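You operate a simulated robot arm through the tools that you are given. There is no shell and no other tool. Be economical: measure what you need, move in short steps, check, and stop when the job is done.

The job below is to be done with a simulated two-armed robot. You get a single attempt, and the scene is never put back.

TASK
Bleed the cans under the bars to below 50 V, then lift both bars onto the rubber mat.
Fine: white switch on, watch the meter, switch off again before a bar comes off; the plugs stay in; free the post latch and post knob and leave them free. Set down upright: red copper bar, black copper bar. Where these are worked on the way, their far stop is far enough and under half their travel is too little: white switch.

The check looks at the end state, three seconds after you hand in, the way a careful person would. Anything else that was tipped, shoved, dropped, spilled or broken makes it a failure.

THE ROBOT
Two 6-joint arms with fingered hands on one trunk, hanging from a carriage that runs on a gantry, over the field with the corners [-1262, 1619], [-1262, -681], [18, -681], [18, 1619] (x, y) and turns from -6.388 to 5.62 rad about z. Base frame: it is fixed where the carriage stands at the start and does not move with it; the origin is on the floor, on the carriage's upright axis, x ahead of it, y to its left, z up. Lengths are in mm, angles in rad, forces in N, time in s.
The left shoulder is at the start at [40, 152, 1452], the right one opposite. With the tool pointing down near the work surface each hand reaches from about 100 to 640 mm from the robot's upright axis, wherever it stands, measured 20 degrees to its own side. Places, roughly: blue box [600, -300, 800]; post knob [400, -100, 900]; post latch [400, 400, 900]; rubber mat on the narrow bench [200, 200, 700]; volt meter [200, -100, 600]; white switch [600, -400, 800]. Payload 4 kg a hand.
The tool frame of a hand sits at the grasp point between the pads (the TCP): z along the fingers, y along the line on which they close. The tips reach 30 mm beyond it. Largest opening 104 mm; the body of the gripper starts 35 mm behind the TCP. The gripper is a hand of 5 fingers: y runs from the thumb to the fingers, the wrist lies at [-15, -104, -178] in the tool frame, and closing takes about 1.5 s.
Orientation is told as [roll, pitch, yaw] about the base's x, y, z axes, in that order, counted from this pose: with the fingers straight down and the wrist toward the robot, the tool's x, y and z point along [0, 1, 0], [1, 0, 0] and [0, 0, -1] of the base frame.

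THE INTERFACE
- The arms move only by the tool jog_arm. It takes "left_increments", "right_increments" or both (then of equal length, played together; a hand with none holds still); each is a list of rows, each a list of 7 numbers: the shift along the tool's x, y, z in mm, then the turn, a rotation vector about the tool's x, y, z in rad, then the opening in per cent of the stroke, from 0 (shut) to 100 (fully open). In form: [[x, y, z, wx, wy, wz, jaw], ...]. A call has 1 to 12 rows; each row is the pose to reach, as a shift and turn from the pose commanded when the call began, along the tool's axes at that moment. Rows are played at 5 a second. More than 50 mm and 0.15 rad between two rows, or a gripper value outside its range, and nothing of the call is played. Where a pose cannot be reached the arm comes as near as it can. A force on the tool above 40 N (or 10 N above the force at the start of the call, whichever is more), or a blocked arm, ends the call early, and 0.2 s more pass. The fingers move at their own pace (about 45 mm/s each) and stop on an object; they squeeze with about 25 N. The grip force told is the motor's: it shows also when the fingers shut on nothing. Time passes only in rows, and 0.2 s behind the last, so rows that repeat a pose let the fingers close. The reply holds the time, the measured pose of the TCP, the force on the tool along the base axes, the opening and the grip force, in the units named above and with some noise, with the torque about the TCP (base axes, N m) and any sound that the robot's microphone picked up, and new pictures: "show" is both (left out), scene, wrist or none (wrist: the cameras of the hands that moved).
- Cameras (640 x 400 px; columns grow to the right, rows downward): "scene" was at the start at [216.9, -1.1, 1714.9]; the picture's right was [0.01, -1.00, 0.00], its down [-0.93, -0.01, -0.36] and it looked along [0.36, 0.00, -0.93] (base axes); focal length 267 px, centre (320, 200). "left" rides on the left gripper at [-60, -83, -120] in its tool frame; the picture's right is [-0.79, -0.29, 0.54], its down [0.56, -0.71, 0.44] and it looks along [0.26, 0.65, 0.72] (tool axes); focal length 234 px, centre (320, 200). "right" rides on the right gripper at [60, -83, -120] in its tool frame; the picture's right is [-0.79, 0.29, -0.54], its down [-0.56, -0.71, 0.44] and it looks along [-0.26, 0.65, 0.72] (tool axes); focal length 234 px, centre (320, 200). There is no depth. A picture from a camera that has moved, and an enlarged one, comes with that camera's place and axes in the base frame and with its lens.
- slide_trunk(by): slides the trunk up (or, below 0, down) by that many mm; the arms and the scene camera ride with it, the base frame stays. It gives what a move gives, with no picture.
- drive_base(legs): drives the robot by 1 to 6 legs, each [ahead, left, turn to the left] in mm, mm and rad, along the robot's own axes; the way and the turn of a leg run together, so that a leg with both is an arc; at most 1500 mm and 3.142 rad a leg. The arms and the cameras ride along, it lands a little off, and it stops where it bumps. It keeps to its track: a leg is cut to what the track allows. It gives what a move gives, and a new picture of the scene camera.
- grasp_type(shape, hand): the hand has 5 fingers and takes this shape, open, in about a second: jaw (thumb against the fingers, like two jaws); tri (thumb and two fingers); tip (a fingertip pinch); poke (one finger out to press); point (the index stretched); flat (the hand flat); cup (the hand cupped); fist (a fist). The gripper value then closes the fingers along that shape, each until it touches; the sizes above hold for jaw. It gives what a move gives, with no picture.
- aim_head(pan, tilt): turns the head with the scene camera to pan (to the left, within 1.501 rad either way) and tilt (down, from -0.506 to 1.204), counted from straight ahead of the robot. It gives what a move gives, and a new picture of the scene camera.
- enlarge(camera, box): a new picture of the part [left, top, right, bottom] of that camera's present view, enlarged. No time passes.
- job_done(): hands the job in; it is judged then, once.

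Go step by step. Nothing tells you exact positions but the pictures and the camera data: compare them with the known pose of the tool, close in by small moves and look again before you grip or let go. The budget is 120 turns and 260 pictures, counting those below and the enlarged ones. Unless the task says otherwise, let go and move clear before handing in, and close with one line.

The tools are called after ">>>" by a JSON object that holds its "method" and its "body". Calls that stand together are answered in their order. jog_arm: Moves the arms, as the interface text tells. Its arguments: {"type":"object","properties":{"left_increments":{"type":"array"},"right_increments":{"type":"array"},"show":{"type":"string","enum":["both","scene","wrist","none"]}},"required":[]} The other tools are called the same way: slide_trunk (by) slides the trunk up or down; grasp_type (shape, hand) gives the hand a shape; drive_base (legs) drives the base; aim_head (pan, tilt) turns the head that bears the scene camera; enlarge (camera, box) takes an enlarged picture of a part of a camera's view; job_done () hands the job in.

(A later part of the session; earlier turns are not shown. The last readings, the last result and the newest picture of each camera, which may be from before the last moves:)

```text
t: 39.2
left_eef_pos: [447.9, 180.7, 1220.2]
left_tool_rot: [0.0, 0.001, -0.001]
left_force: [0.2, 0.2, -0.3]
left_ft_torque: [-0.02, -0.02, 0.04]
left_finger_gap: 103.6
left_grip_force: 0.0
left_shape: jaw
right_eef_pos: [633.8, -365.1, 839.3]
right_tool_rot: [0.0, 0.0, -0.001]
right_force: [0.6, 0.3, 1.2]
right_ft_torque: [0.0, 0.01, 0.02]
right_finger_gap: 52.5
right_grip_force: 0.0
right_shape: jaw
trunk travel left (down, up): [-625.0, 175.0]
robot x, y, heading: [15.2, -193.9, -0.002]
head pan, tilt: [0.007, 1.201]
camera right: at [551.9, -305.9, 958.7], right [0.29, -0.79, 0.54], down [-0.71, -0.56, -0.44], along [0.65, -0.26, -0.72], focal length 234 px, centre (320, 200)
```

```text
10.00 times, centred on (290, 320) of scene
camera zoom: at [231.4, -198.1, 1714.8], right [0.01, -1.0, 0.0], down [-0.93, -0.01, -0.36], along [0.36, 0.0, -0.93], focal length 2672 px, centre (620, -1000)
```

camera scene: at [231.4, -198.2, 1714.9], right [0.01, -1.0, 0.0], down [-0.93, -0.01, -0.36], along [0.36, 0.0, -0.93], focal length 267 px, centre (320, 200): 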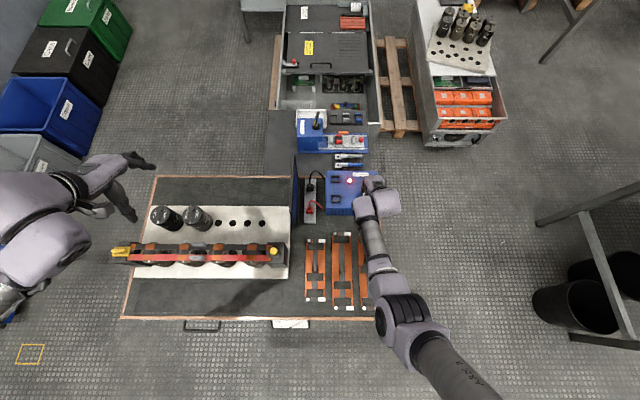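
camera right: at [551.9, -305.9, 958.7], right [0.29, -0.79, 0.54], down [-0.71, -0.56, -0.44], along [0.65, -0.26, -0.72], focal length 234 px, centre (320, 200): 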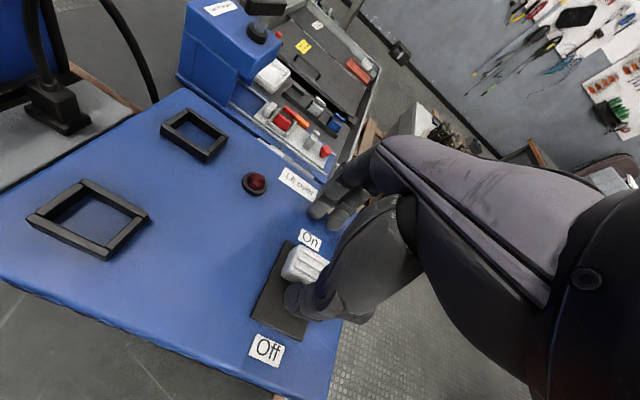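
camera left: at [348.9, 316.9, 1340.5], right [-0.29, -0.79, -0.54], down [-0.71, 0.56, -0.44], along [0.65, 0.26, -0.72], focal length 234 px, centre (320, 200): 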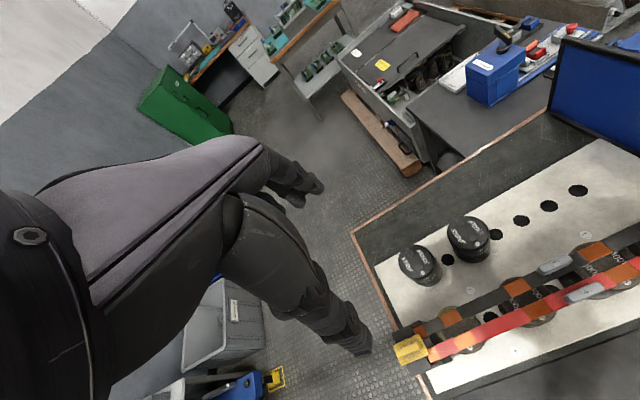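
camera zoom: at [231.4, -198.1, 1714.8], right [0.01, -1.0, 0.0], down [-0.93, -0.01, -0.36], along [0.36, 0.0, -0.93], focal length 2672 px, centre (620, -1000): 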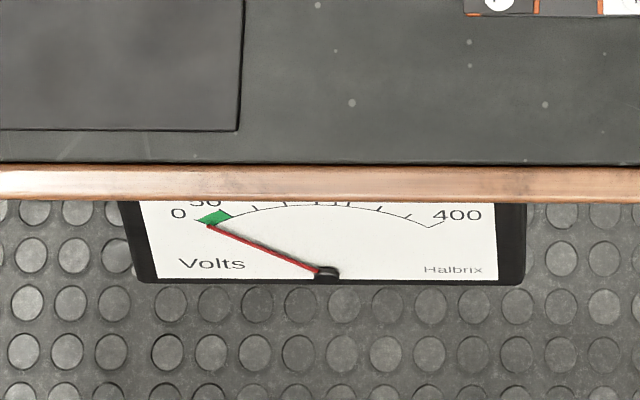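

About 10 V and the lamp is dark. Now I pull the switch back to Off with the fingers.

>>> {"method": "jog_arm", "body": {"right_increments": [[0, -12, 0, 0, 0, 0, 50], [0, -24, 0, 0, 0, 0, 50], [0, -32, 0, 0, 0, 0, 50], [0, -38, 0, 0, 0, 0, 50], [0, -44, 0, 0, 0, 0, 50], [0, -49, 0, 0, 0, 0, 50]], "show": "wrist"}}

>>> {"method": "enlarge", "body": {"camera": "right", "box": [220, 180, 400, 330]}}

```text
t: 40.6
left_eef_pos: [448.0, 180.8, 1221.7]
left_tool_rot: [-0.001, 0.001, -0.001]
left_force: [0.9, -0.1, 0.4]
left_ft_torque: [0.03, -0.02, -0.04]
left_finger_gap: 103.8
left_grip_force: 0.0
left_shape: jaw
right_eef_pos: [585.2, -365.7, 839.7]
right_tool_rot: [0.0, 0.0, 0.0]
right_force: [1.2, 0.3, 0.9]
right_ft_torque: [-0.01, -0.07, 0.01]
right_finger_gap: 53.8
right_grip_force: 0.1
right_shape: jaw
trunk travel left (down, up): [-625.0, 175.0]
robot x, y, heading: [13.1, -195.6, -0.003]
head pan, tilt: [0.007, 1.201]
camera right: at [503.2, -305.9, 958.6], right [0.29, -0.79, 0.54], down [-0.71, -0.56, -0.44], along [0.65, -0.26, -0.72], focal length 234 px, centre (320, 200)
```

right: 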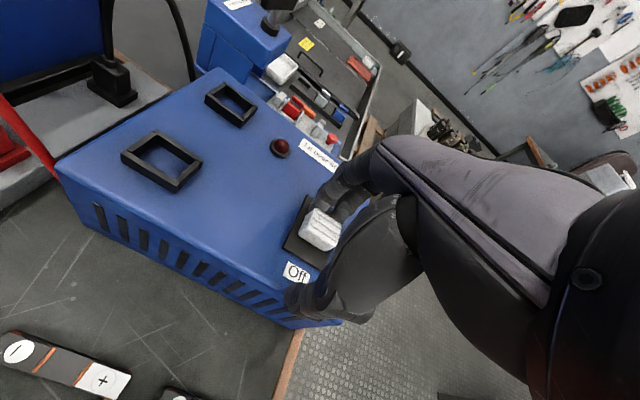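

```text
2.67 times, centred on (310, 255) of right
camera zoom: at [503.2, -305.9, 958.6], right [0.29, -0.79, 0.54], down [-0.71, -0.56, -0.44], along [0.65, -0.26, -0.72], focal length 624 px, centre (347, 53)
```

zoom: 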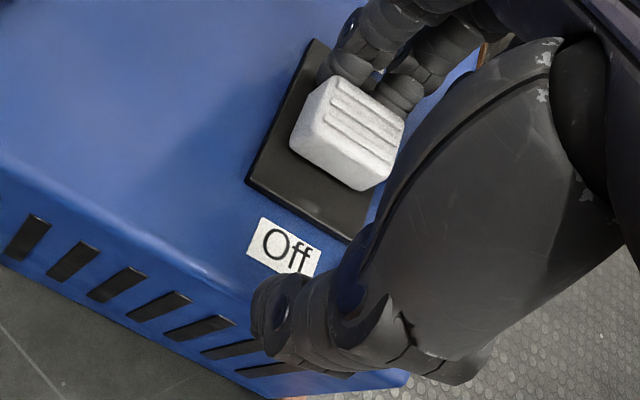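

Halfway; I continue pulling to the Off stop.

>>> {"method": "jog_arm", "body": {"right_increments": [[0, -5, 0, 0, 0, 0, 50], [0, -10, 0, 0, 0, 0, 50], [0, -15, 0, 0, 0, 0, 50], [0, -19, 0, 0, 0, 0, 50], [0, -22, 0, 0, 0, 0, 50]], "show": "wrist"}}

>>> {"method": "enlarge", "body": {"camera": "right", "box": [220, 180, 400, 330]}}

```text
t: 41.8
left_eef_pos: [449.8, 181.5, 1221.5]
left_tool_rot: [0.0, 0.0, -0.001]
left_force: [0.2, 0.0, 0.0]
left_ft_torque: [-0.02, -0.01, -0.01]
left_finger_gap: 103.8
left_grip_force: 0.1
left_shape: jaw
right_eef_pos: [568.3, -366.4, 840.8]
right_tool_rot: [0.0, -0.005, 0.0]
right_force: [15.1, -1.2, -2.3]
right_ft_torque: [-0.05, -0.27, 0.01]
right_finger_gap: 62.9
right_grip_force: 0.1
right_shape: jaw
trunk travel left (down, up): [-625.0, 175.0]
robot x, y, heading: [13.5, -195.8, 0.002]
head pan, tilt: [0.007, 1.201]
camera right: at [484.7, -306.0, 960.3], right [0.29, -0.79, 0.54], down [-0.7, -0.56, -0.44], along [0.65, -0.26, -0.71], focal length 234 px, centre (320, 200)
```

right: 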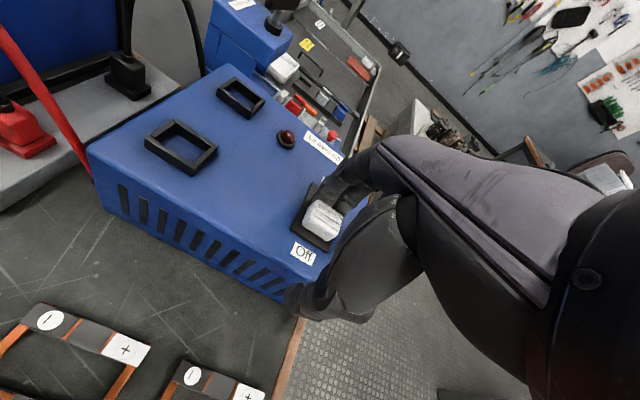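

```text
2.67 times, centred on (310, 255) of right
camera zoom: at [484.7, -306.0, 960.3], right [0.29, -0.79, 0.54], down [-0.7, -0.56, -0.44], along [0.65, -0.26, -0.71], focal length 624 px, centre (347, 53)
```

zoom: 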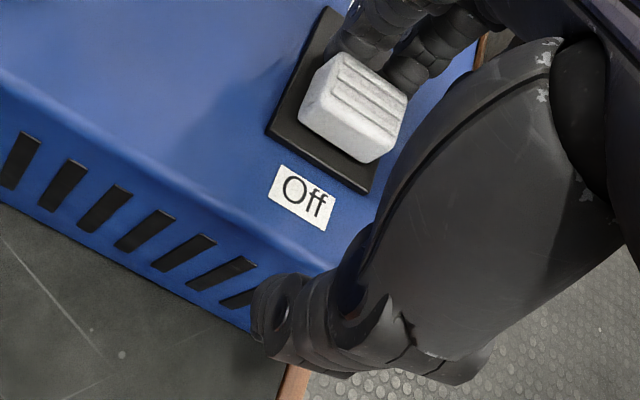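

Switch is at the Off stop. I back off, lift the hand clear, and drive left to stand before the bars.

>>> {"method": "jog_arm", "body": {"right_increments": [[0, 12, 0, 0, 0, 0, 60], [0, 12, -40, 0, 0, 0, 60], [0, 0, -85, 0, 0, 0, 60], [0, -20, -130, 0, 0, 0, 60], [0, -60, -160, 0, 0, 0, 60], [0, -100, -190, 0, 0, 0, 60], [0, -140, -220, 0, 0, 0, 60], [0, -180, -250, 0, 0, 0, 60], [0, -200, -280, 0, 0, 0, 60]], "show": "wrist"}}

>>> {"method": "enlarge", "body": {"camera": "right", "box": [130, 100, 340, 300]}}

>>> {"method": "drive_base", "body": {"legs": [[0, 395, 0]]}}

```text
t: 43.2
left_eef_pos: [448.5, 180.8, 1220.4]
left_tool_rot: [0.0, -0.001, -0.002]
left_force: [-0.4, -0.4, 0.1]
left_ft_torque: [0.01, 0.01, 0.02]
left_finger_gap: 103.7
left_grip_force: 0.0
left_shape: jaw
right_eef_pos: [472.9, -441.4, 1030.9]
right_tool_rot: [-0.174, -0.015, 0.007]
right_force: [0.2, -0.2, -0.1]
right_ft_torque: [-0.05, 0.0, 0.02]
right_finger_gap: 62.5
right_grip_force: 0.0
right_shape: jaw
right hand out of reach, approached as far as the arm can: row 7
trunk travel left (down, up): [-625.0, 175.0]
robot x, y, heading: [13.1, -197.8, -0.003]
head pan, tilt: [0.007, 1.201]
stopped in row 7 (right hand): the arm was blocked; the commanded pose is now the measured one
camera right: at [388.9, -362.1, 1137.1], right [0.28, -0.68, 0.68], down [-0.7, -0.63, -0.34], along [0.66, -0.37, -0.65], focal length 234 px, centre (320, 200)
```

right: 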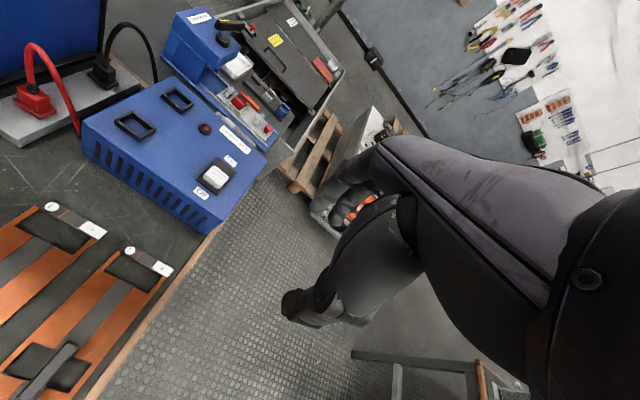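

```text
2.00 times, centred on (235, 200) of right
camera zoom: at [388.9, -362.1, 1137.1], right [0.28, -0.68, 0.68], down [-0.7, -0.63, -0.34], along [0.66, -0.37, -0.65], focal length 468 px, centre (490, 200)
```

zoom: 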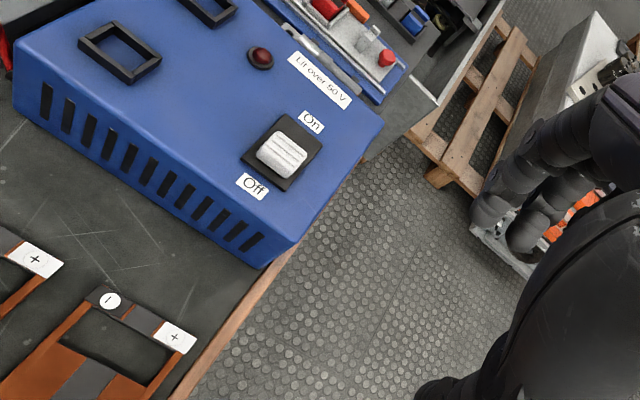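

```text
t: 45.7
left_eef_pos: [450.6, 572.4, 1220.2]
left_tool_rot: [0.0, 0.001, -0.005]
left_force: [0.0, -0.4, -0.1]
left_ft_torque: [-0.01, 0.02, 0.0]
left_finger_gap: 103.7
left_grip_force: 0.0
left_shape: jaw
right_eef_pos: [472.2, -49.9, 1031.6]
right_tool_rot: [-0.174, -0.015, 0.001]
right_force: [0.2, 0.3, -0.2]
right_ft_torque: [-0.02, -0.07, -0.02]
right_finger_gap: 62.2
right_grip_force: 0.0
right_shape: jaw
trunk travel left (down, up): [-625.0, 175.0]
robot x, y, heading: [14.1, 196.1, -0.01]
head pan, tilt: [0.007, 1.201]
camera scene: at [231.4, 193.7, 1714.9], right [0.0, -1.0, 0.0], down [-0.93, 0.0, -0.36], along [0.36, 0.0, -0.93], focal length 267 px, centre (320, 200)
```

scene: 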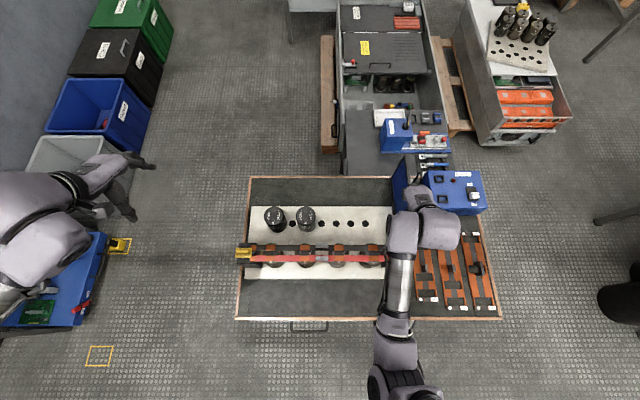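

I straighten the right hand and pull it back to see the knob; and enlarge the latch.

>>> {"method": "jog_arm", "body": {"right_increments": [[0, -40, 0, 0, 0.09, 0, 60], [0, -80, 0, 0, 0.174, 0, 60], [0, -120, 0, 0, 0.174, 0, 60], [0, -150, 0, 0, 0.174, 0, 60]], "show": "both"}}

>>> {"method": "enlarge", "body": {"camera": "scene", "box": [225, 225, 305, 285]}}

>>> {"method": "enlarge", "body": {"camera": "scene", "box": [290, 225, 400, 285]}}

>>> {"method": "enlarge", "body": {"camera": "right", "box": [100, 100, 420, 330]}}

```text
t: 46.7
left_eef_pos: [450.2, 570.4, 1220.4]
left_tool_rot: [0.001, 0.0, -0.007]
left_force: [-0.1, 0.7, -0.2]
left_ft_torque: [0.01, 0.03, -0.03]
left_finger_gap: 104.1
left_grip_force: 0.1
left_shape: jaw
right_eef_pos: [321.2, -49.9, 1028.5]
right_tool_rot: [0.0, -0.016, 0.0]
right_force: [-1.8, -1.0, 0.1]
right_ft_torque: [-0.01, 0.0, 0.0]
right_finger_gap: 62.2
right_grip_force: 0.1
right_shape: jaw
trunk travel left (down, up): [-625.0, 175.0]
robot x, y, heading: [14.4, 198.7, -0.009]
head pan, tilt: [0.007, 1.201]
camera scene: at [231.2, 193.7, 1714.8], right [0.0, -1.0, 0.0], down [-0.93, 0.0, -0.36], along [0.36, 0.0, -0.93], focal length 267 px, centre (320, 200)
camera right: at [237.4, 9.7, 1147.7], right [0.28, -0.79, 0.55], down [-0.7, -0.56, -0.45], along [0.66, -0.26, -0.71], focal length 234 px, centre (320, 200)
```

scene: 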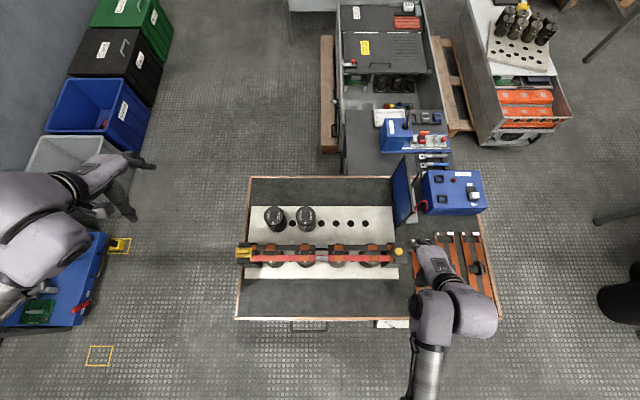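
right: 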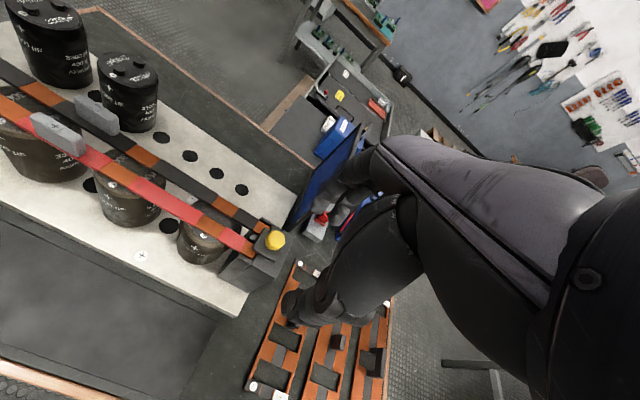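

```text
6.67 times, centred on (265, 255) of scene
camera zoom: at [231.2, 193.7, 1714.8], right [0.0, -1.0, 0.0], down [-0.93, 0.0, -0.36], along [0.36, 0.0, -0.93], focal length 1781 px, centre (687, -167)
```

zoom: 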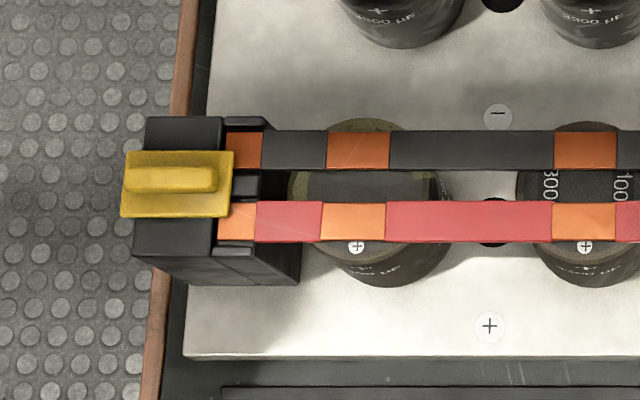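

```text
5.82 times, centred on (345, 255) of scene
camera zoom: at [231.2, 193.7, 1714.8], right [0.0, -1.0, 0.0], down [-0.93, 0.0, -0.36], along [0.36, 0.0, -0.93], focal length 1554 px, centre (174, -120)
```

zoom: 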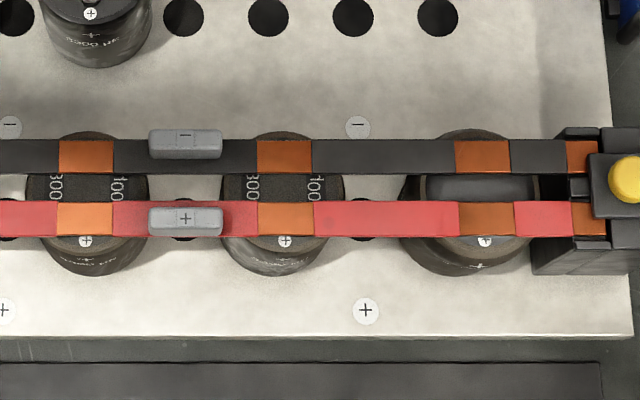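

```text
1.74 times, centred on (260, 215) of right
camera zoom: at [237.4, 9.7, 1147.7], right [0.28, -0.79, 0.55], down [-0.7, -0.56, -0.45], along [0.66, -0.26, -0.71], focal length 407 px, centre (424, 174)
```

zoom: 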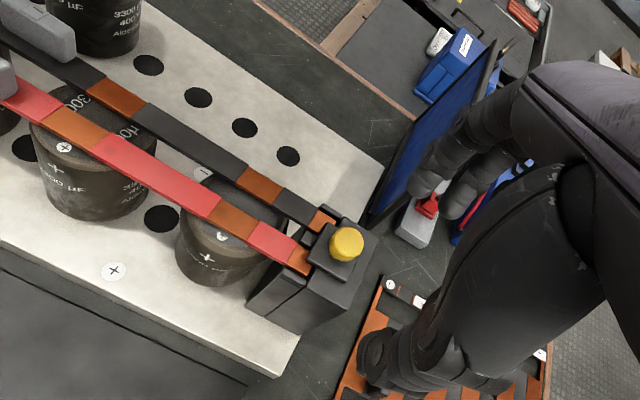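

The knob sits near [384, -51, 879]. I bring the right camera closer to see how knob and post are built.

>>> {"method": "jog_arm", "body": {"right_increments": [[0, -10, 30, 0, 0, 0, 60], [0, -18, 60, 0, 0, 0, 60], [0, -18, 88, 0, 0, 0, 60]], "show": "none"}}

>>> {"method": "enlarge", "body": {"camera": "right", "box": [200, 130, 400, 280]}}

>>> {"method": "enlarge", "body": {"camera": "right", "box": [0, 50, 320, 250]}}

```text
t: 47.5
left_eef_pos: [449.9, 570.5, 1222.2]
left_tool_rot: [0.001, -0.001, -0.007]
left_force: [-0.5, -0.9, -0.4]
left_ft_torque: [0.01, -0.01, 0.02]
left_finger_gap: 103.7
left_grip_force: 0.0
left_shape: jaw
right_eef_pos: [305.1, -50.2, 940.6]
right_tool_rot: [0.001, -0.018, -0.001]
right_force: [1.5, -0.7, 1.0]
right_ft_torque: [0.0, 0.04, 0.01]
right_finger_gap: 62.5
right_grip_force: 0.1
right_shape: jaw
trunk travel left (down, up): [-625.0, 175.0]
robot x, y, heading: [12.9, 196.9, -0.007]
head pan, tilt: [0.007, 1.201]
```

```text
2.67 times, centred on (300, 205) of right
camera zoom: at [220.2, 9.6, 1059.3], right [0.28, -0.79, 0.55], down [-0.7, -0.56, -0.45], along [0.66, -0.26, -0.71], focal length 624 px, centre (373, 187)
```

zoom: 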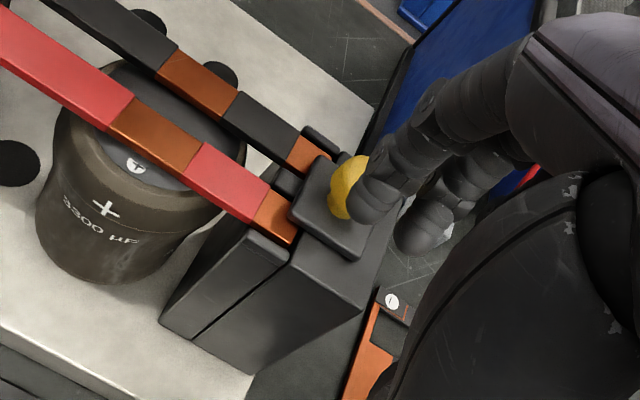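

```text
2.00 times, centred on (160, 150) of right
camera zoom: at [220.2, 9.6, 1059.3], right [0.28, -0.79, 0.55], down [-0.7, -0.56, -0.45], along [0.66, -0.26, -0.71], focal length 468 px, centre (640, 300)
```

zoom: 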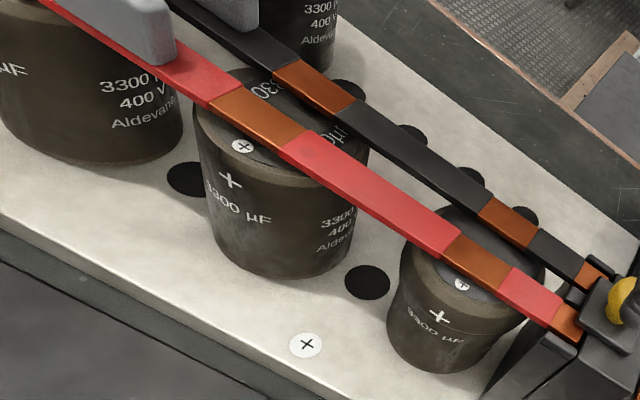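

>>> {"method": "jog_arm", "body": {"right_increments": [[-40, -5, 0, 0, 0, 0, 60], [-80, -5, 20, 0, 0, 0, 60], [-110, -5, 50, 0, 0, 0, 60]], "show": "wrist"}}

>>> {"method": "enlarge", "body": {"camera": "right", "box": [170, 50, 310, 160]}}

```text
t: 48.3
left_eef_pos: [450.9, 569.7, 1219.8]
left_tool_rot: [-0.001, -0.001, -0.007]
left_force: [0.1, 0.8, -0.5]
left_ft_torque: [-0.01, -0.02, 0.02]
left_finger_gap: 103.9
left_grip_force: 0.1
left_shape: jaw
right_eef_pos: [302.5, -161.4, 890.4]
right_tool_rot: [0.0, -0.018, -0.001]
right_force: [-0.3, -0.4, -0.7]
right_ft_torque: [-0.02, 0.04, -0.01]
right_finger_gap: 62.2
right_grip_force: 0.0
right_shape: jaw
trunk travel left (down, up): [-625.0, 175.0]
robot x, y, heading: [11.7, 193.2, -0.008]
head pan, tilt: [0.007, 1.201]
camera right: at [217.5, -102.2, 1009.0], right [0.28, -0.79, 0.55], down [-0.7, -0.56, -0.45], along [0.66, -0.26, -0.71], focal length 234 px, centre (320, 200)
```

right: 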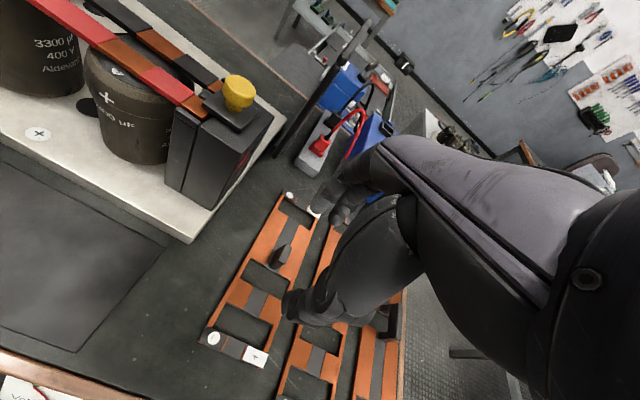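

```text
3.64 times, centred on (240, 105) of right
camera zoom: at [217.5, -102.2, 1009.0], right [0.28, -0.79, 0.55], down [-0.7, -0.56, -0.45], along [0.66, -0.26, -0.71], focal length 852 px, centre (611, 546)
```

zoom: 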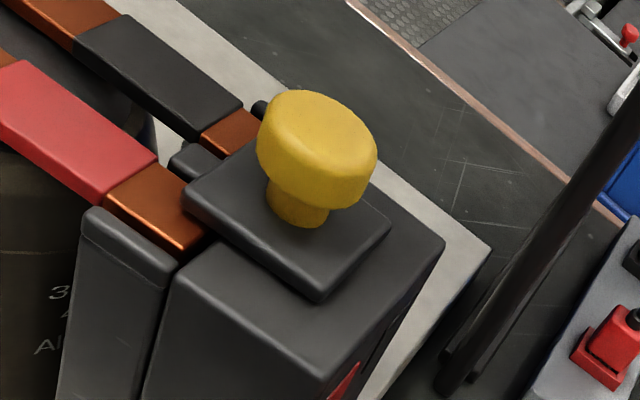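

It's a mushroom knob on a plate overlapping the bar ends, knob top about z 885, plate top 859. I bring the right hand over it from above.

>>> {"method": "jog_arm", "body": {"right_increments": [[0, 0, -40, 0.018, 0, 0, 60], [0, 0, -70, 0.018, 0, 0, 60], [37, 27, -75, 0.018, 0, 0, 60], [74, 54, -75, 0.018, 0, 0, 60], [111, 81, -75, 0.018, 0, 0, 60], [111, 81, -45, 0.018, 0, 0, 60]], "show": "wrist"}}

>>> {"method": "enlarge", "body": {"camera": "right", "box": [220, 180, 400, 330]}}

>>> {"method": "enlarge", "body": {"camera": "scene", "box": [350, 215, 450, 290]}}

```text
t: 49.7
left_eef_pos: [449.9, 570.6, 1220.8]
left_tool_rot: [0.0, -0.001, -0.007]
left_force: [0.3, 0.8, 0.8]
left_ft_torque: [0.01, 0.0, 0.02]
left_finger_gap: 103.9
left_grip_force: 0.1
left_shape: jaw
right_eef_pos: [383.3, -50.4, 938.1]
right_tool_rot: [-0.001, 0.001, 0.001]
right_force: [-0.7, 1.1, 0.8]
right_ft_torque: [-0.02, 0.01, 0.0]
right_finger_gap: 62.2
right_grip_force: 0.0
right_shape: jaw
trunk travel left (down, up): [-625.0, 175.0]
robot x, y, heading: [11.7, 195.3, -0.006]
head pan, tilt: [0.007, 1.201]
camera right: at [299.1, 9.8, 1057.4], right [0.29, -0.79, 0.54], down [-0.71, -0.56, -0.43], along [0.65, -0.26, -0.72], focal length 234 px, centre (320, 200)
```

right: 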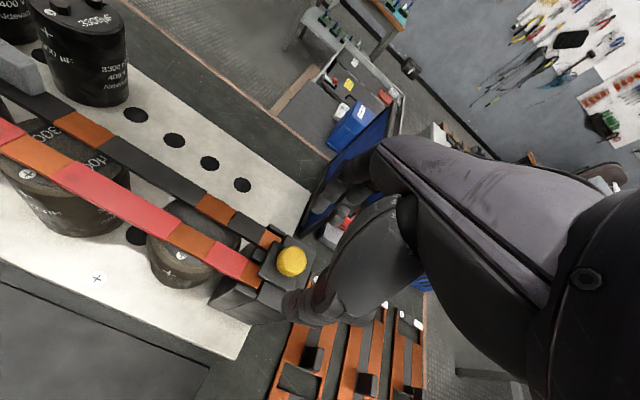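

```text
2.67 times, centred on (310, 255) of right
camera zoom: at [299.1, 9.8, 1057.4], right [0.29, -0.79, 0.54], down [-0.71, -0.56, -0.43], along [0.65, -0.26, -0.72], focal length 624 px, centre (347, 53)
```

zoom: 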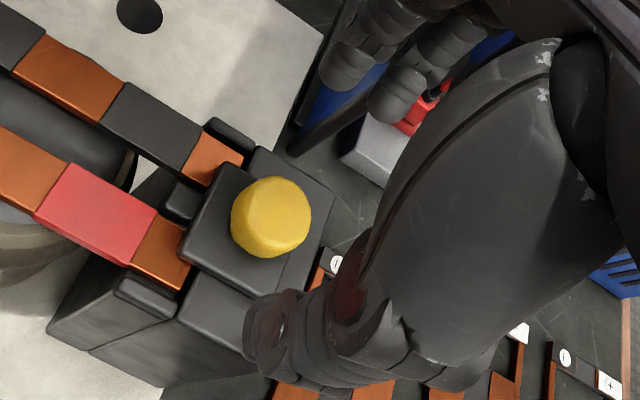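

```text
5.33 times, centred on (400, 252) of scene
camera zoom: at [231.3, 193.5, 1714.9], right [0.0, -1.0, 0.0], down [-0.93, 0.0, -0.36], along [0.36, 0.0, -0.93], focal length 1425 px, centre (-107, -80)
```

zoom: 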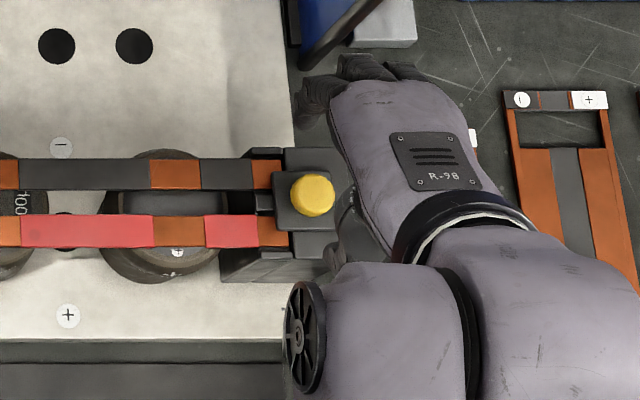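

Knob at [383, -51], matching. I descend and grip it.

>>> {"method": "jog_arm", "body": {"right_increments": [[0, 0, 25, 0, 0, 0, 60], [0, 0, 45, 0, 0, 0, 60], [0, 0, 45, 0, 0, 0, 10], [0, 0, 45, 0, 0, 0, 10], [0, 0, 45, 0, 0, 0, 10], [0, 0, 45, 0, 0, 0, 10], [0, 0, 45, 0, 0, 0, 10]], "show": "wrist"}}

>>> {"method": "enlarge", "body": {"camera": "right", "box": [220, 180, 400, 330]}}

```text
t: 51.3
left_eef_pos: [450.7, 571.2, 1220.3]
left_tool_rot: [0.001, 0.001, -0.006]
left_force: [-0.2, 0.4, 0.2]
left_ft_torque: [-0.02, -0.03, -0.02]
left_finger_gap: 103.9
left_grip_force: 0.1
left_shape: jaw
right_eef_pos: [382.1, -50.9, 892.2]
right_tool_rot: [0.0, -0.001, 0.001]
right_force: [-2.5, 1.5, 10.9]
right_ft_torque: [0.01, -0.08, -0.13]
right_finger_gap: 23.8
right_grip_force: 24.7
right_shape: jaw
trunk travel left (down, up): [-625.0, 175.0]
robot x, y, heading: [14.8, 196.2, -0.009]
head pan, tilt: [0.007, 1.201]
camera right: at [299.1, 9.7, 1012.4], right [0.29, -0.79, 0.54], down [-0.71, -0.56, -0.44], along [0.65, -0.26, -0.72], focal length 234 px, centre (320, 200)
```

right: 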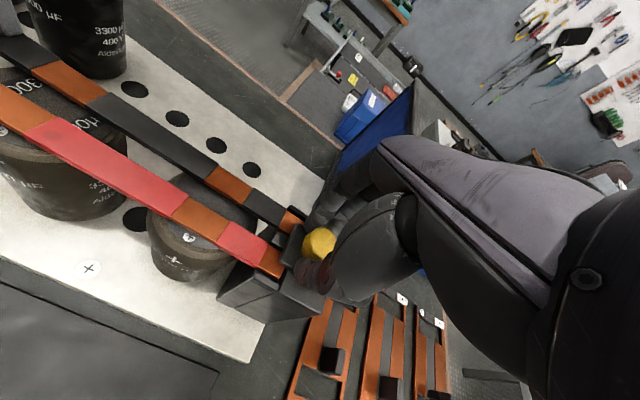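

```text
2.67 times, centred on (310, 255) of right
camera zoom: at [299.1, 9.7, 1012.4], right [0.29, -0.79, 0.54], down [-0.71, -0.56, -0.44], along [0.65, -0.26, -0.72], focal length 624 px, centre (347, 53)
```

zoom: 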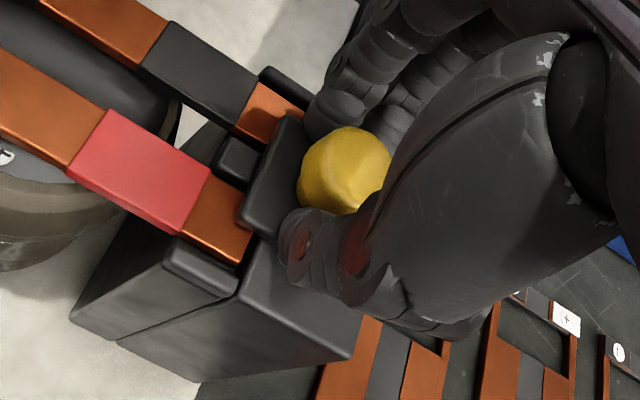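

Gripped. I try sliding it outward (−y) gently and watch the forces.

>>> {"method": "jog_arm", "body": {"right_increments": [[-3, 0, 0, 0, 0, 0, 10], [-6, 0, 0, 0, 0, 0, 10], [-9, 0, 0, 0, 0, 0, 10]], "show": "none"}}

>>> {"method": "enlarge", "body": {"camera": "right", "box": [220, 180, 400, 330]}}

```text
t: 52.1
left_eef_pos: [449.3, 570.9, 1221.0]
left_tool_rot: [-0.002, -0.001, -0.009]
left_force: [1.1, -0.2, 0.0]
left_ft_torque: [-0.01, 0.03, -0.04]
left_finger_gap: 103.9
left_grip_force: 0.0
left_shape: jaw
right_eef_pos: [382.6, -59.7, 891.7]
right_tool_rot: [-0.001, 0.001, 0.0]
right_force: [-4.3, 1.7, 18.4]
right_ft_torque: [0.07, 0.05, -0.16]
right_finger_gap: 23.4
right_grip_force: 25.4
right_shape: jaw
trunk travel left (down, up): [-625.0, 175.0]
robot x, y, heading: [11.1, 196.0, -0.009]
head pan, tilt: [0.007, 1.201]
```

```text
2.67 times, centred on (310, 255) of right
camera zoom: at [299.5, 0.6, 1012.3], right [0.29, -0.79, 0.54], down [-0.71, -0.56, -0.44], along [0.65, -0.26, -0.72], focal length 624 px, centre (347, 53)
```

zoom: 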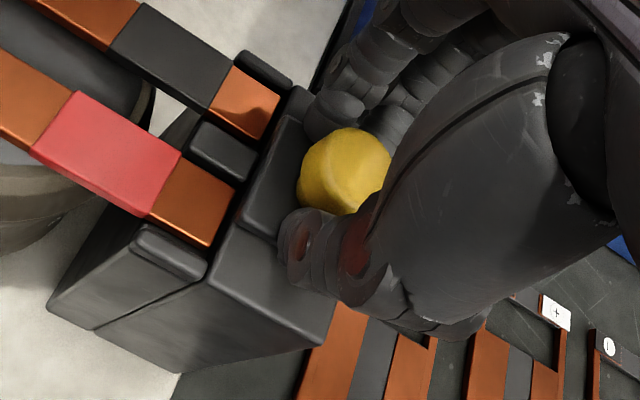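

It slides: the plate is coming off the bar ends. I continue to its stop.

>>> {"method": "jog_arm", "body": {"right_increments": [[-4, 0, -1, 0, 0, 0, 10], [-8, 0, -1, 0, 0, 0, 10], [-12, 0, -1, 0, 0, 0, 10], [-16, 0, -1, 0, 0, 0, 10]], "show": "none"}}

>>> {"method": "enlarge", "body": {"camera": "right", "box": [200, 150, 400, 330]}}

```text
t: 53.1
left_eef_pos: [450.0, 573.4, 1221.6]
left_tool_rot: [-0.001, 0.001, -0.008]
left_force: [0.6, -0.1, -0.3]
left_ft_torque: [0.02, -0.03, -0.01]
left_finger_gap: 104.1
left_grip_force: 0.0
left_shape: jaw
right_eef_pos: [382.6, -72.7, 893.0]
right_tool_rot: [0.003, 0.002, -0.002]
right_force: [-3.9, 9.9, 14.6]
right_ft_torque: [0.26, 0.02, 0.01]
right_finger_gap: 23.6
right_grip_force: 25.0
right_shape: jaw
trunk travel left (down, up): [-625.0, 175.0]
robot x, y, heading: [13.4, 199.0, -0.01]
head pan, tilt: [0.007, 1.201]
```

```text
2.22 times, centred on (300, 240) of right
camera zoom: at [299.5, -12.9, 1012.7], right [0.29, -0.79, 0.54], down [-0.71, -0.56, -0.44], along [0.65, -0.25, -0.72], focal length 520 px, centre (364, 111)
```

zoom: 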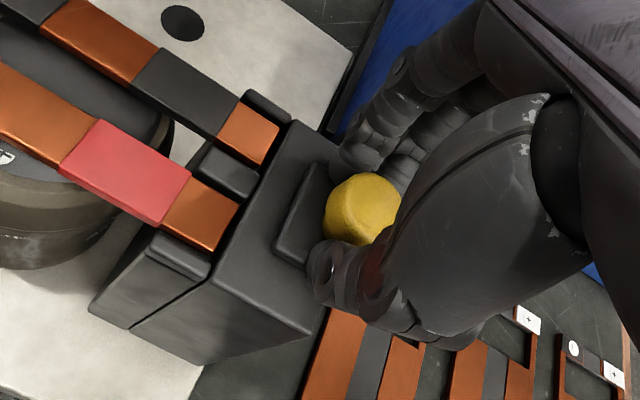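

The knob is at its far stop, bars clear there. I let go and lift, and at the same time bring the left hand toward the latch for a look.

>>> {"method": "jog_arm", "body": {"right_increments": [[1, 0, -1, 0, 0, 0, 60], [1, 0, -1, 0, 0, 0, 60], [1, 0, -1, 0, 0, 0, 60], [1, 0, -30, 0, 0, 0, 60], [1, 0, -70, 0, 0, 0, 60], [-39, 0, -110, 0, 0, 0, 60], [-79, 0, -150, 0, 0, 0, 60]], "left_increments": [[-10, -20, 40, 0, 0, 0, 90], [-30, -40, 80, 0, 0, 0, 80], [-50, -60, 120, 0, 0, 0, 70], [-70, -80, 150, 0, 0, 0, 60], [-90, -100, 180, 0, 0, 0, 60], [-110, -120, 210, 0, 0, 0, 60], [-130, -130, 240, 0, 0, 0, 60]], "show": "both"}}

>>> {"method": "enlarge", "body": {"camera": "right", "box": [170, 150, 370, 330]}}

>>> {"method": "enlarge", "body": {"camera": "left", "box": [250, 130, 450, 290]}}

```text
refused: row 6 steps farther than a row can; nothing moved
```

```text
2.22 times, centred on (270, 240) of right
camera zoom: at [299.5, -12.9, 1012.7], right [0.29, -0.79, 0.54], down [-0.71, -0.56, -0.44], along [0.65, -0.25, -0.72], focal length 520 px, centre (431, 111)
```

zoom: 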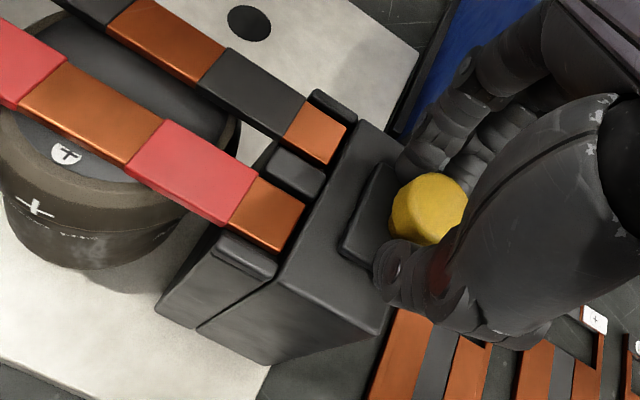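

```text
2.50 times, centred on (350, 210) of left
camera zoom: at [365.7, 513.1, 1341.3], right [-0.29, -0.79, -0.54], down [-0.7, 0.56, -0.44], along [0.65, 0.25, -0.72], focal length 585 px, centre (245, 175)
```

zoom: 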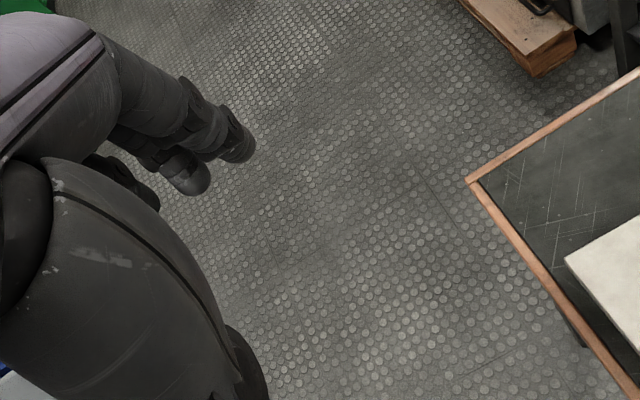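

Same move with smaller steps.

>>> {"method": "jog_arm", "body": {"right_increments": [[1, 0, -1, 0, 0, 0, 60], [1, 0, -1, 0, 0, 0, 60], [1, 0, -1, 0, 0, 0, 60], [1, 0, -30, 0, 0, 0, 60], [1, 0, -70, 0, 0, 0, 60], [-19, 0, -100, 0, 0, 0, 60], [-39, 0, -130, 0, 0, 0, 60]], "left_increments": [[-10, -20, 35, 0, 0, 0, 90], [-30, -40, 70, 0, 0, 0, 80], [-50, -60, 105, 0, 0, 0, 70], [-70, -80, 140, 0, 0, 0, 60], [-90, -100, 175, 0, 0, 0, 60], [-110, -120, 210, 0, 0, 0, 60], [-130, -130, 240, 0, 0, 0, 60]], "show": "both"}}

>>> {"method": "enlarge", "body": {"camera": "right", "box": [170, 150, 370, 330]}}

>>> {"method": "enlarge", "body": {"camera": "left", "box": [300, 130, 540, 330]}}

```text
t: 54.7
left_eef_pos: [317.4, 440.8, 980.6]
left_tool_rot: [0.0, 0.0, -0.009]
left_force: [0.0, -0.4, -0.2]
left_ft_torque: [0.0, -0.02, 0.01]
left_finger_gap: 62.8
left_grip_force: 0.1
left_shape: jaw
right_eef_pos: [382.0, -114.2, 1023.5]
right_tool_rot: [0.0, 0.002, 0.003]
right_force: [-0.1, -0.5, -0.1]
right_ft_torque: [-0.03, 0.02, -0.02]
right_finger_gap: 61.8
right_grip_force: 0.1
right_shape: jaw
trunk travel left (down, up): [-625.0, 175.0]
robot x, y, heading: [13.4, 195.8, -0.009]
head pan, tilt: [0.007, 1.201]
camera scene: at [231.4, 193.0, 1714.9], right [0.0, -1.0, 0.0], down [-0.93, 0.0, -0.36], along [0.36, 0.0, -0.93], focal length 267 px, centre (320, 200)
camera right: at [299.8, -55.0, 1143.7], right [0.29, -0.79, 0.54], down [-0.71, -0.56, -0.43], along [0.65, -0.26, -0.72], focal length 234 px, centre (320, 200)
camera left: at [234.1, 380.9, 1100.6], right [-0.29, -0.79, -0.54], down [-0.7, 0.56, -0.44], along [0.65, 0.25, -0.72], focal length 234 px, centre (320, 200)
```

scene: 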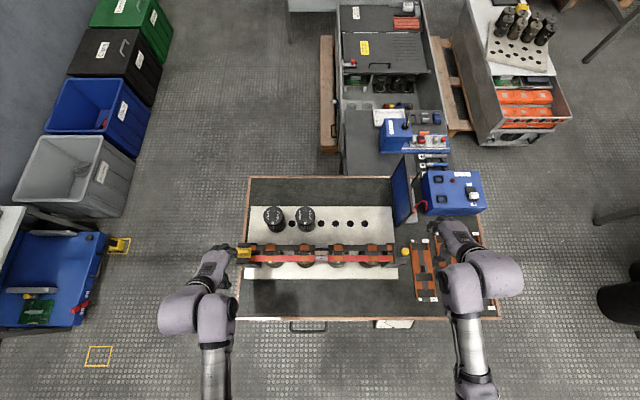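
right: 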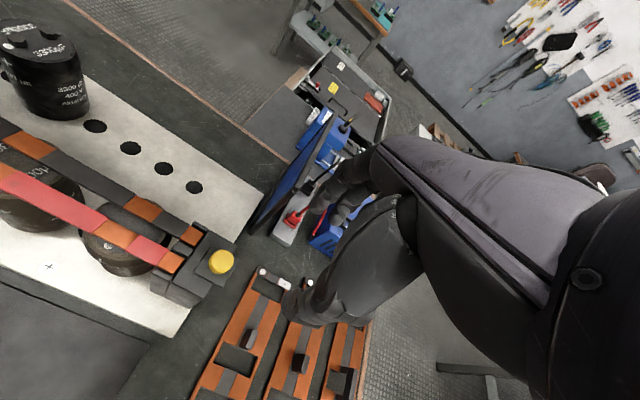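
left: 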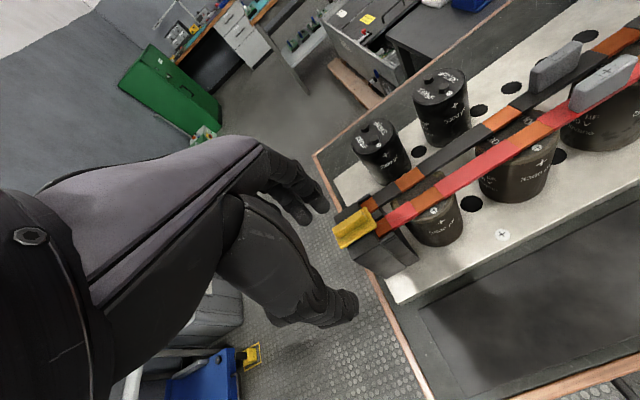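

```text
2.22 times, centred on (270, 240) of right
camera zoom: at [299.8, -55.0, 1143.7], right [0.29, -0.79, 0.54], down [-0.71, -0.56, -0.43], along [0.65, -0.26, -0.72], focal length 520 px, centre (431, 111)
```

zoom: 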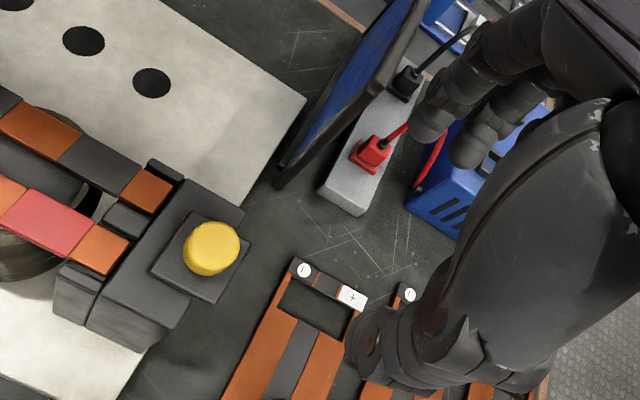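

```text
2.00 times, centred on (420, 230) of left
camera zoom: at [234.1, 380.9, 1100.6], right [-0.29, -0.79, -0.54], down [-0.7, 0.56, -0.44], along [0.65, 0.25, -0.72], focal length 468 px, centre (120, 140)
```

zoom: 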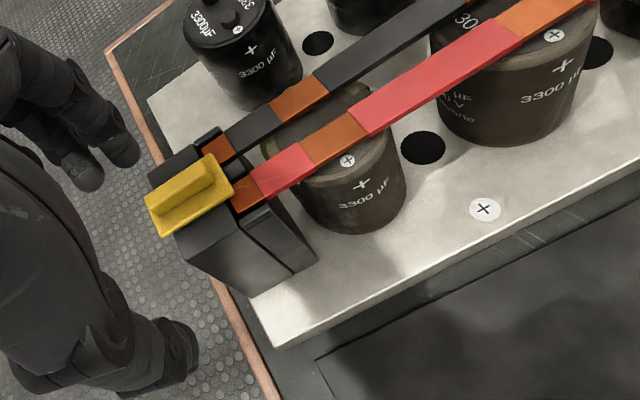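

The knob stays free. The latch ridge is near [381, 434, 878]; I position the left hand above it.

>>> {"method": "jog_arm", "body": {"left_increments": [[-2, 25, 0, 0, 0, 0, 50], [-4, 50, 10, 0, 0, 0, 40], [-7, 64, 30, 0, 0, 0, 40], [-7, 64, 50, 0, 0, 0, 40]], "show": "wrist"}}

>>> {"method": "enlarge", "body": {"camera": "left", "box": [240, 180, 420, 330]}}

```text
t: 55.7
left_eef_pos: [381.0, 435.0, 929.6]
left_tool_rot: [-0.001, 0.0, -0.005]
left_force: [-0.1, 0.4, 0.4]
left_ft_torque: [-0.03, -0.01, -0.01]
left_finger_gap: 41.9
left_grip_force: 0.0
left_shape: jaw
right_eef_pos: [382.3, -113.2, 1022.7]
right_tool_rot: [-0.001, 0.002, 0.001]
right_force: [0.7, -0.2, -0.9]
right_ft_torque: [0.01, -0.02, -0.02]
right_finger_gap: 61.8
right_grip_force: 0.0
right_shape: jaw
trunk travel left (down, up): [-625.0, 175.0]
robot x, y, heading: [15.2, 196.5, -0.008]
head pan, tilt: [0.007, 1.201]
camera left: at [298.4, 375.3, 1050.9], right [-0.29, -0.79, -0.54], down [-0.7, 0.56, -0.44], along [0.65, 0.25, -0.72], focal length 234 px, centre (320, 200)
```

left: 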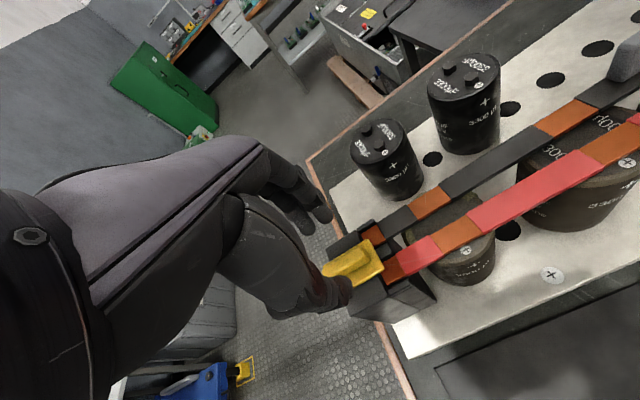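

```text
2.67 times, centred on (330, 255) of left
camera zoom: at [298.4, 375.3, 1050.9], right [-0.29, -0.79, -0.54], down [-0.7, 0.56, -0.44], along [0.65, 0.25, -0.72], focal length 624 px, centre (293, 53)
```

zoom: 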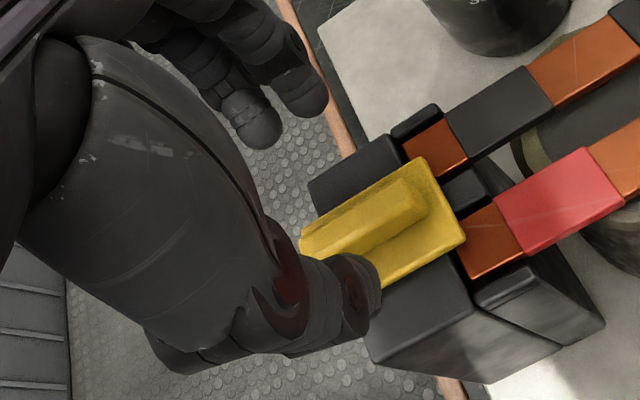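

Ridge lines up. I descend and grip the ridge lightly.

>>> {"method": "jog_arm", "body": {"left_increments": [[0, 1, 15, 0, 0, 0, 40], [0, 1, 28, 0, 0, 0, 40], [0, 1, 28, 0, 0, 0, 5], [0, 1, 28, 0, 0, 0, 5], [0, 1, 28, 0, 0, 0, 5], [0, 1, 28, 0, 0, 0, 5]], "show": "none"}}

>>> {"method": "enlarge", "body": {"camera": "left", "box": [240, 180, 420, 330]}}

```text
t: 57.1
left_eef_pos: [383.8, 434.6, 902.9]
left_tool_rot: [0.0, 0.0, -0.008]
left_force: [-0.7, -0.6, 1.1]
left_ft_torque: [-0.01, 0.02, -0.01]
left_finger_gap: 5.6
left_grip_force: 0.1
left_shape: jaw
right_eef_pos: [382.8, -113.1, 1024.0]
right_tool_rot: [0.0, 0.002, 0.002]
right_force: [-0.1, -0.6, 0.2]
right_ft_torque: [-0.01, 0.01, -0.01]
right_finger_gap: 62.0
right_grip_force: 0.1
right_shape: jaw
trunk travel left (down, up): [-625.0, 175.0]
robot x, y, heading: [13.9, 193.9, -0.006]
head pan, tilt: [0.007, 1.201]
```

```text
2.67 times, centred on (330, 255) of left
camera zoom: at [299.1, 375.3, 1023.0], right [-0.29, -0.79, -0.54], down [-0.7, 0.56, -0.44], along [0.65, 0.25, -0.72], focal length 624 px, centre (293, 53)
```

zoom: 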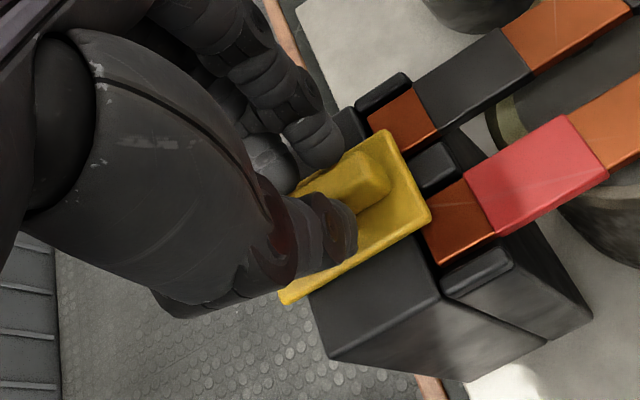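

Fingers closed just above the ridge. I reopen, go 8 mm lower and close again.

>>> {"method": "jog_arm", "body": {"left_increments": [[0, 0, 0, 0, 0, 0, 40], [0, 0, 0, 0, 0, 0, 40], [0, 0, 0, 0, 0, 0, 40], [0, 0, 5, 0, 0, 0, 40], [0, 0, 9, 0, 0, 0, 40], [0, 0, 9, 0, 0, 0, 5], [0, 0, 9, 0, 0, 0, 5], [0, 0, 9, 0, 0, 0, 5], [0, 0, 9, 0, 0, 0, 5]], "show": "none"}}

>>> {"method": "enlarge", "body": {"camera": "left", "box": [240, 180, 420, 330]}}

```text
t: 59.1
left_eef_pos: [384.5, 435.2, 894.0]
left_tool_rot: [0.002, -0.001, -0.008]
left_force: [0.8, 0.4, 3.5]
left_ft_torque: [0.06, -0.18, -0.05]
left_finger_gap: 9.6
left_grip_force: 24.6
left_shape: jaw
right_eef_pos: [382.2, -114.1, 1023.3]
right_tool_rot: [0.001, 0.001, 0.002]
right_force: [-0.7, -0.5, 0.0]
right_ft_torque: [-0.01, 0.03, 0.01]
right_finger_gap: 62.0
right_grip_force: 0.0
right_shape: jaw
trunk travel left (down, up): [-625.0, 175.0]
robot x, y, heading: [15.6, 196.5, -0.009]
head pan, tilt: [0.007, 1.201]
```

```text
2.67 times, centred on (330, 255) of left
camera zoom: at [299.9, 375.2, 1014.3], right [-0.29, -0.79, -0.54], down [-0.7, 0.56, -0.44], along [0.65, 0.25, -0.72], focal length 624 px, centre (293, 53)
```

zoom: 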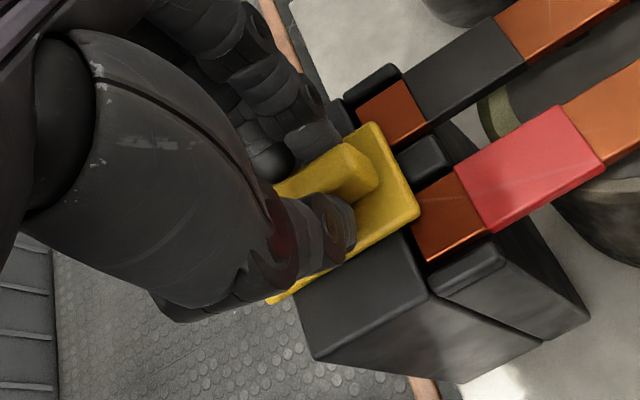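

Gripped (9.6 mm). I try sliding gently outward (+y).

>>> {"method": "jog_arm", "body": {"left_increments": [[3, 0, 0, 0, 0, 0, 5], [6, 0, 0, 0, 0, 0, 5]], "show": "none"}}

>>> {"method": "enlarge", "body": {"camera": "left", "box": [240, 180, 420, 330]}}

```text
t: 59.7
left_eef_pos: [384.8, 436.2, 894.6]
left_tool_rot: [-0.005, -0.002, -0.008]
left_force: [1.1, -12.7, 9.2]
left_ft_torque: [-0.32, -0.1, -0.01]
left_finger_gap: 10.0
left_grip_force: 25.3
left_shape: jaw
right_eef_pos: [382.3, -115.4, 1024.3]
right_tool_rot: [-0.001, 0.002, 0.001]
right_force: [0.3, 0.7, -0.4]
right_ft_torque: [0.01, 0.02, -0.01]
right_finger_gap: 62.2
right_grip_force: 0.1
right_shape: jaw
trunk travel left (down, up): [-625.0, 175.0]
robot x, y, heading: [13.7, 194.5, -0.007]
head pan, tilt: [0.007, 1.201]
```

```text
2.67 times, centred on (330, 255) of left
camera zoom: at [300.4, 378.1, 1014.3], right [-0.29, -0.79, -0.54], down [-0.7, 0.56, -0.44], along [0.65, 0.25, -0.72], focal length 624 px, centre (293, 53)
```

zoom: 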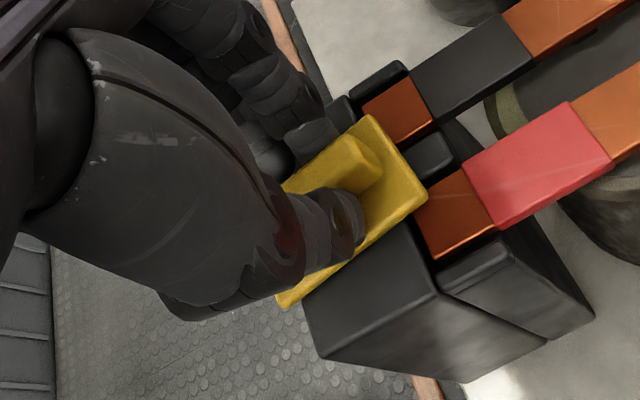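

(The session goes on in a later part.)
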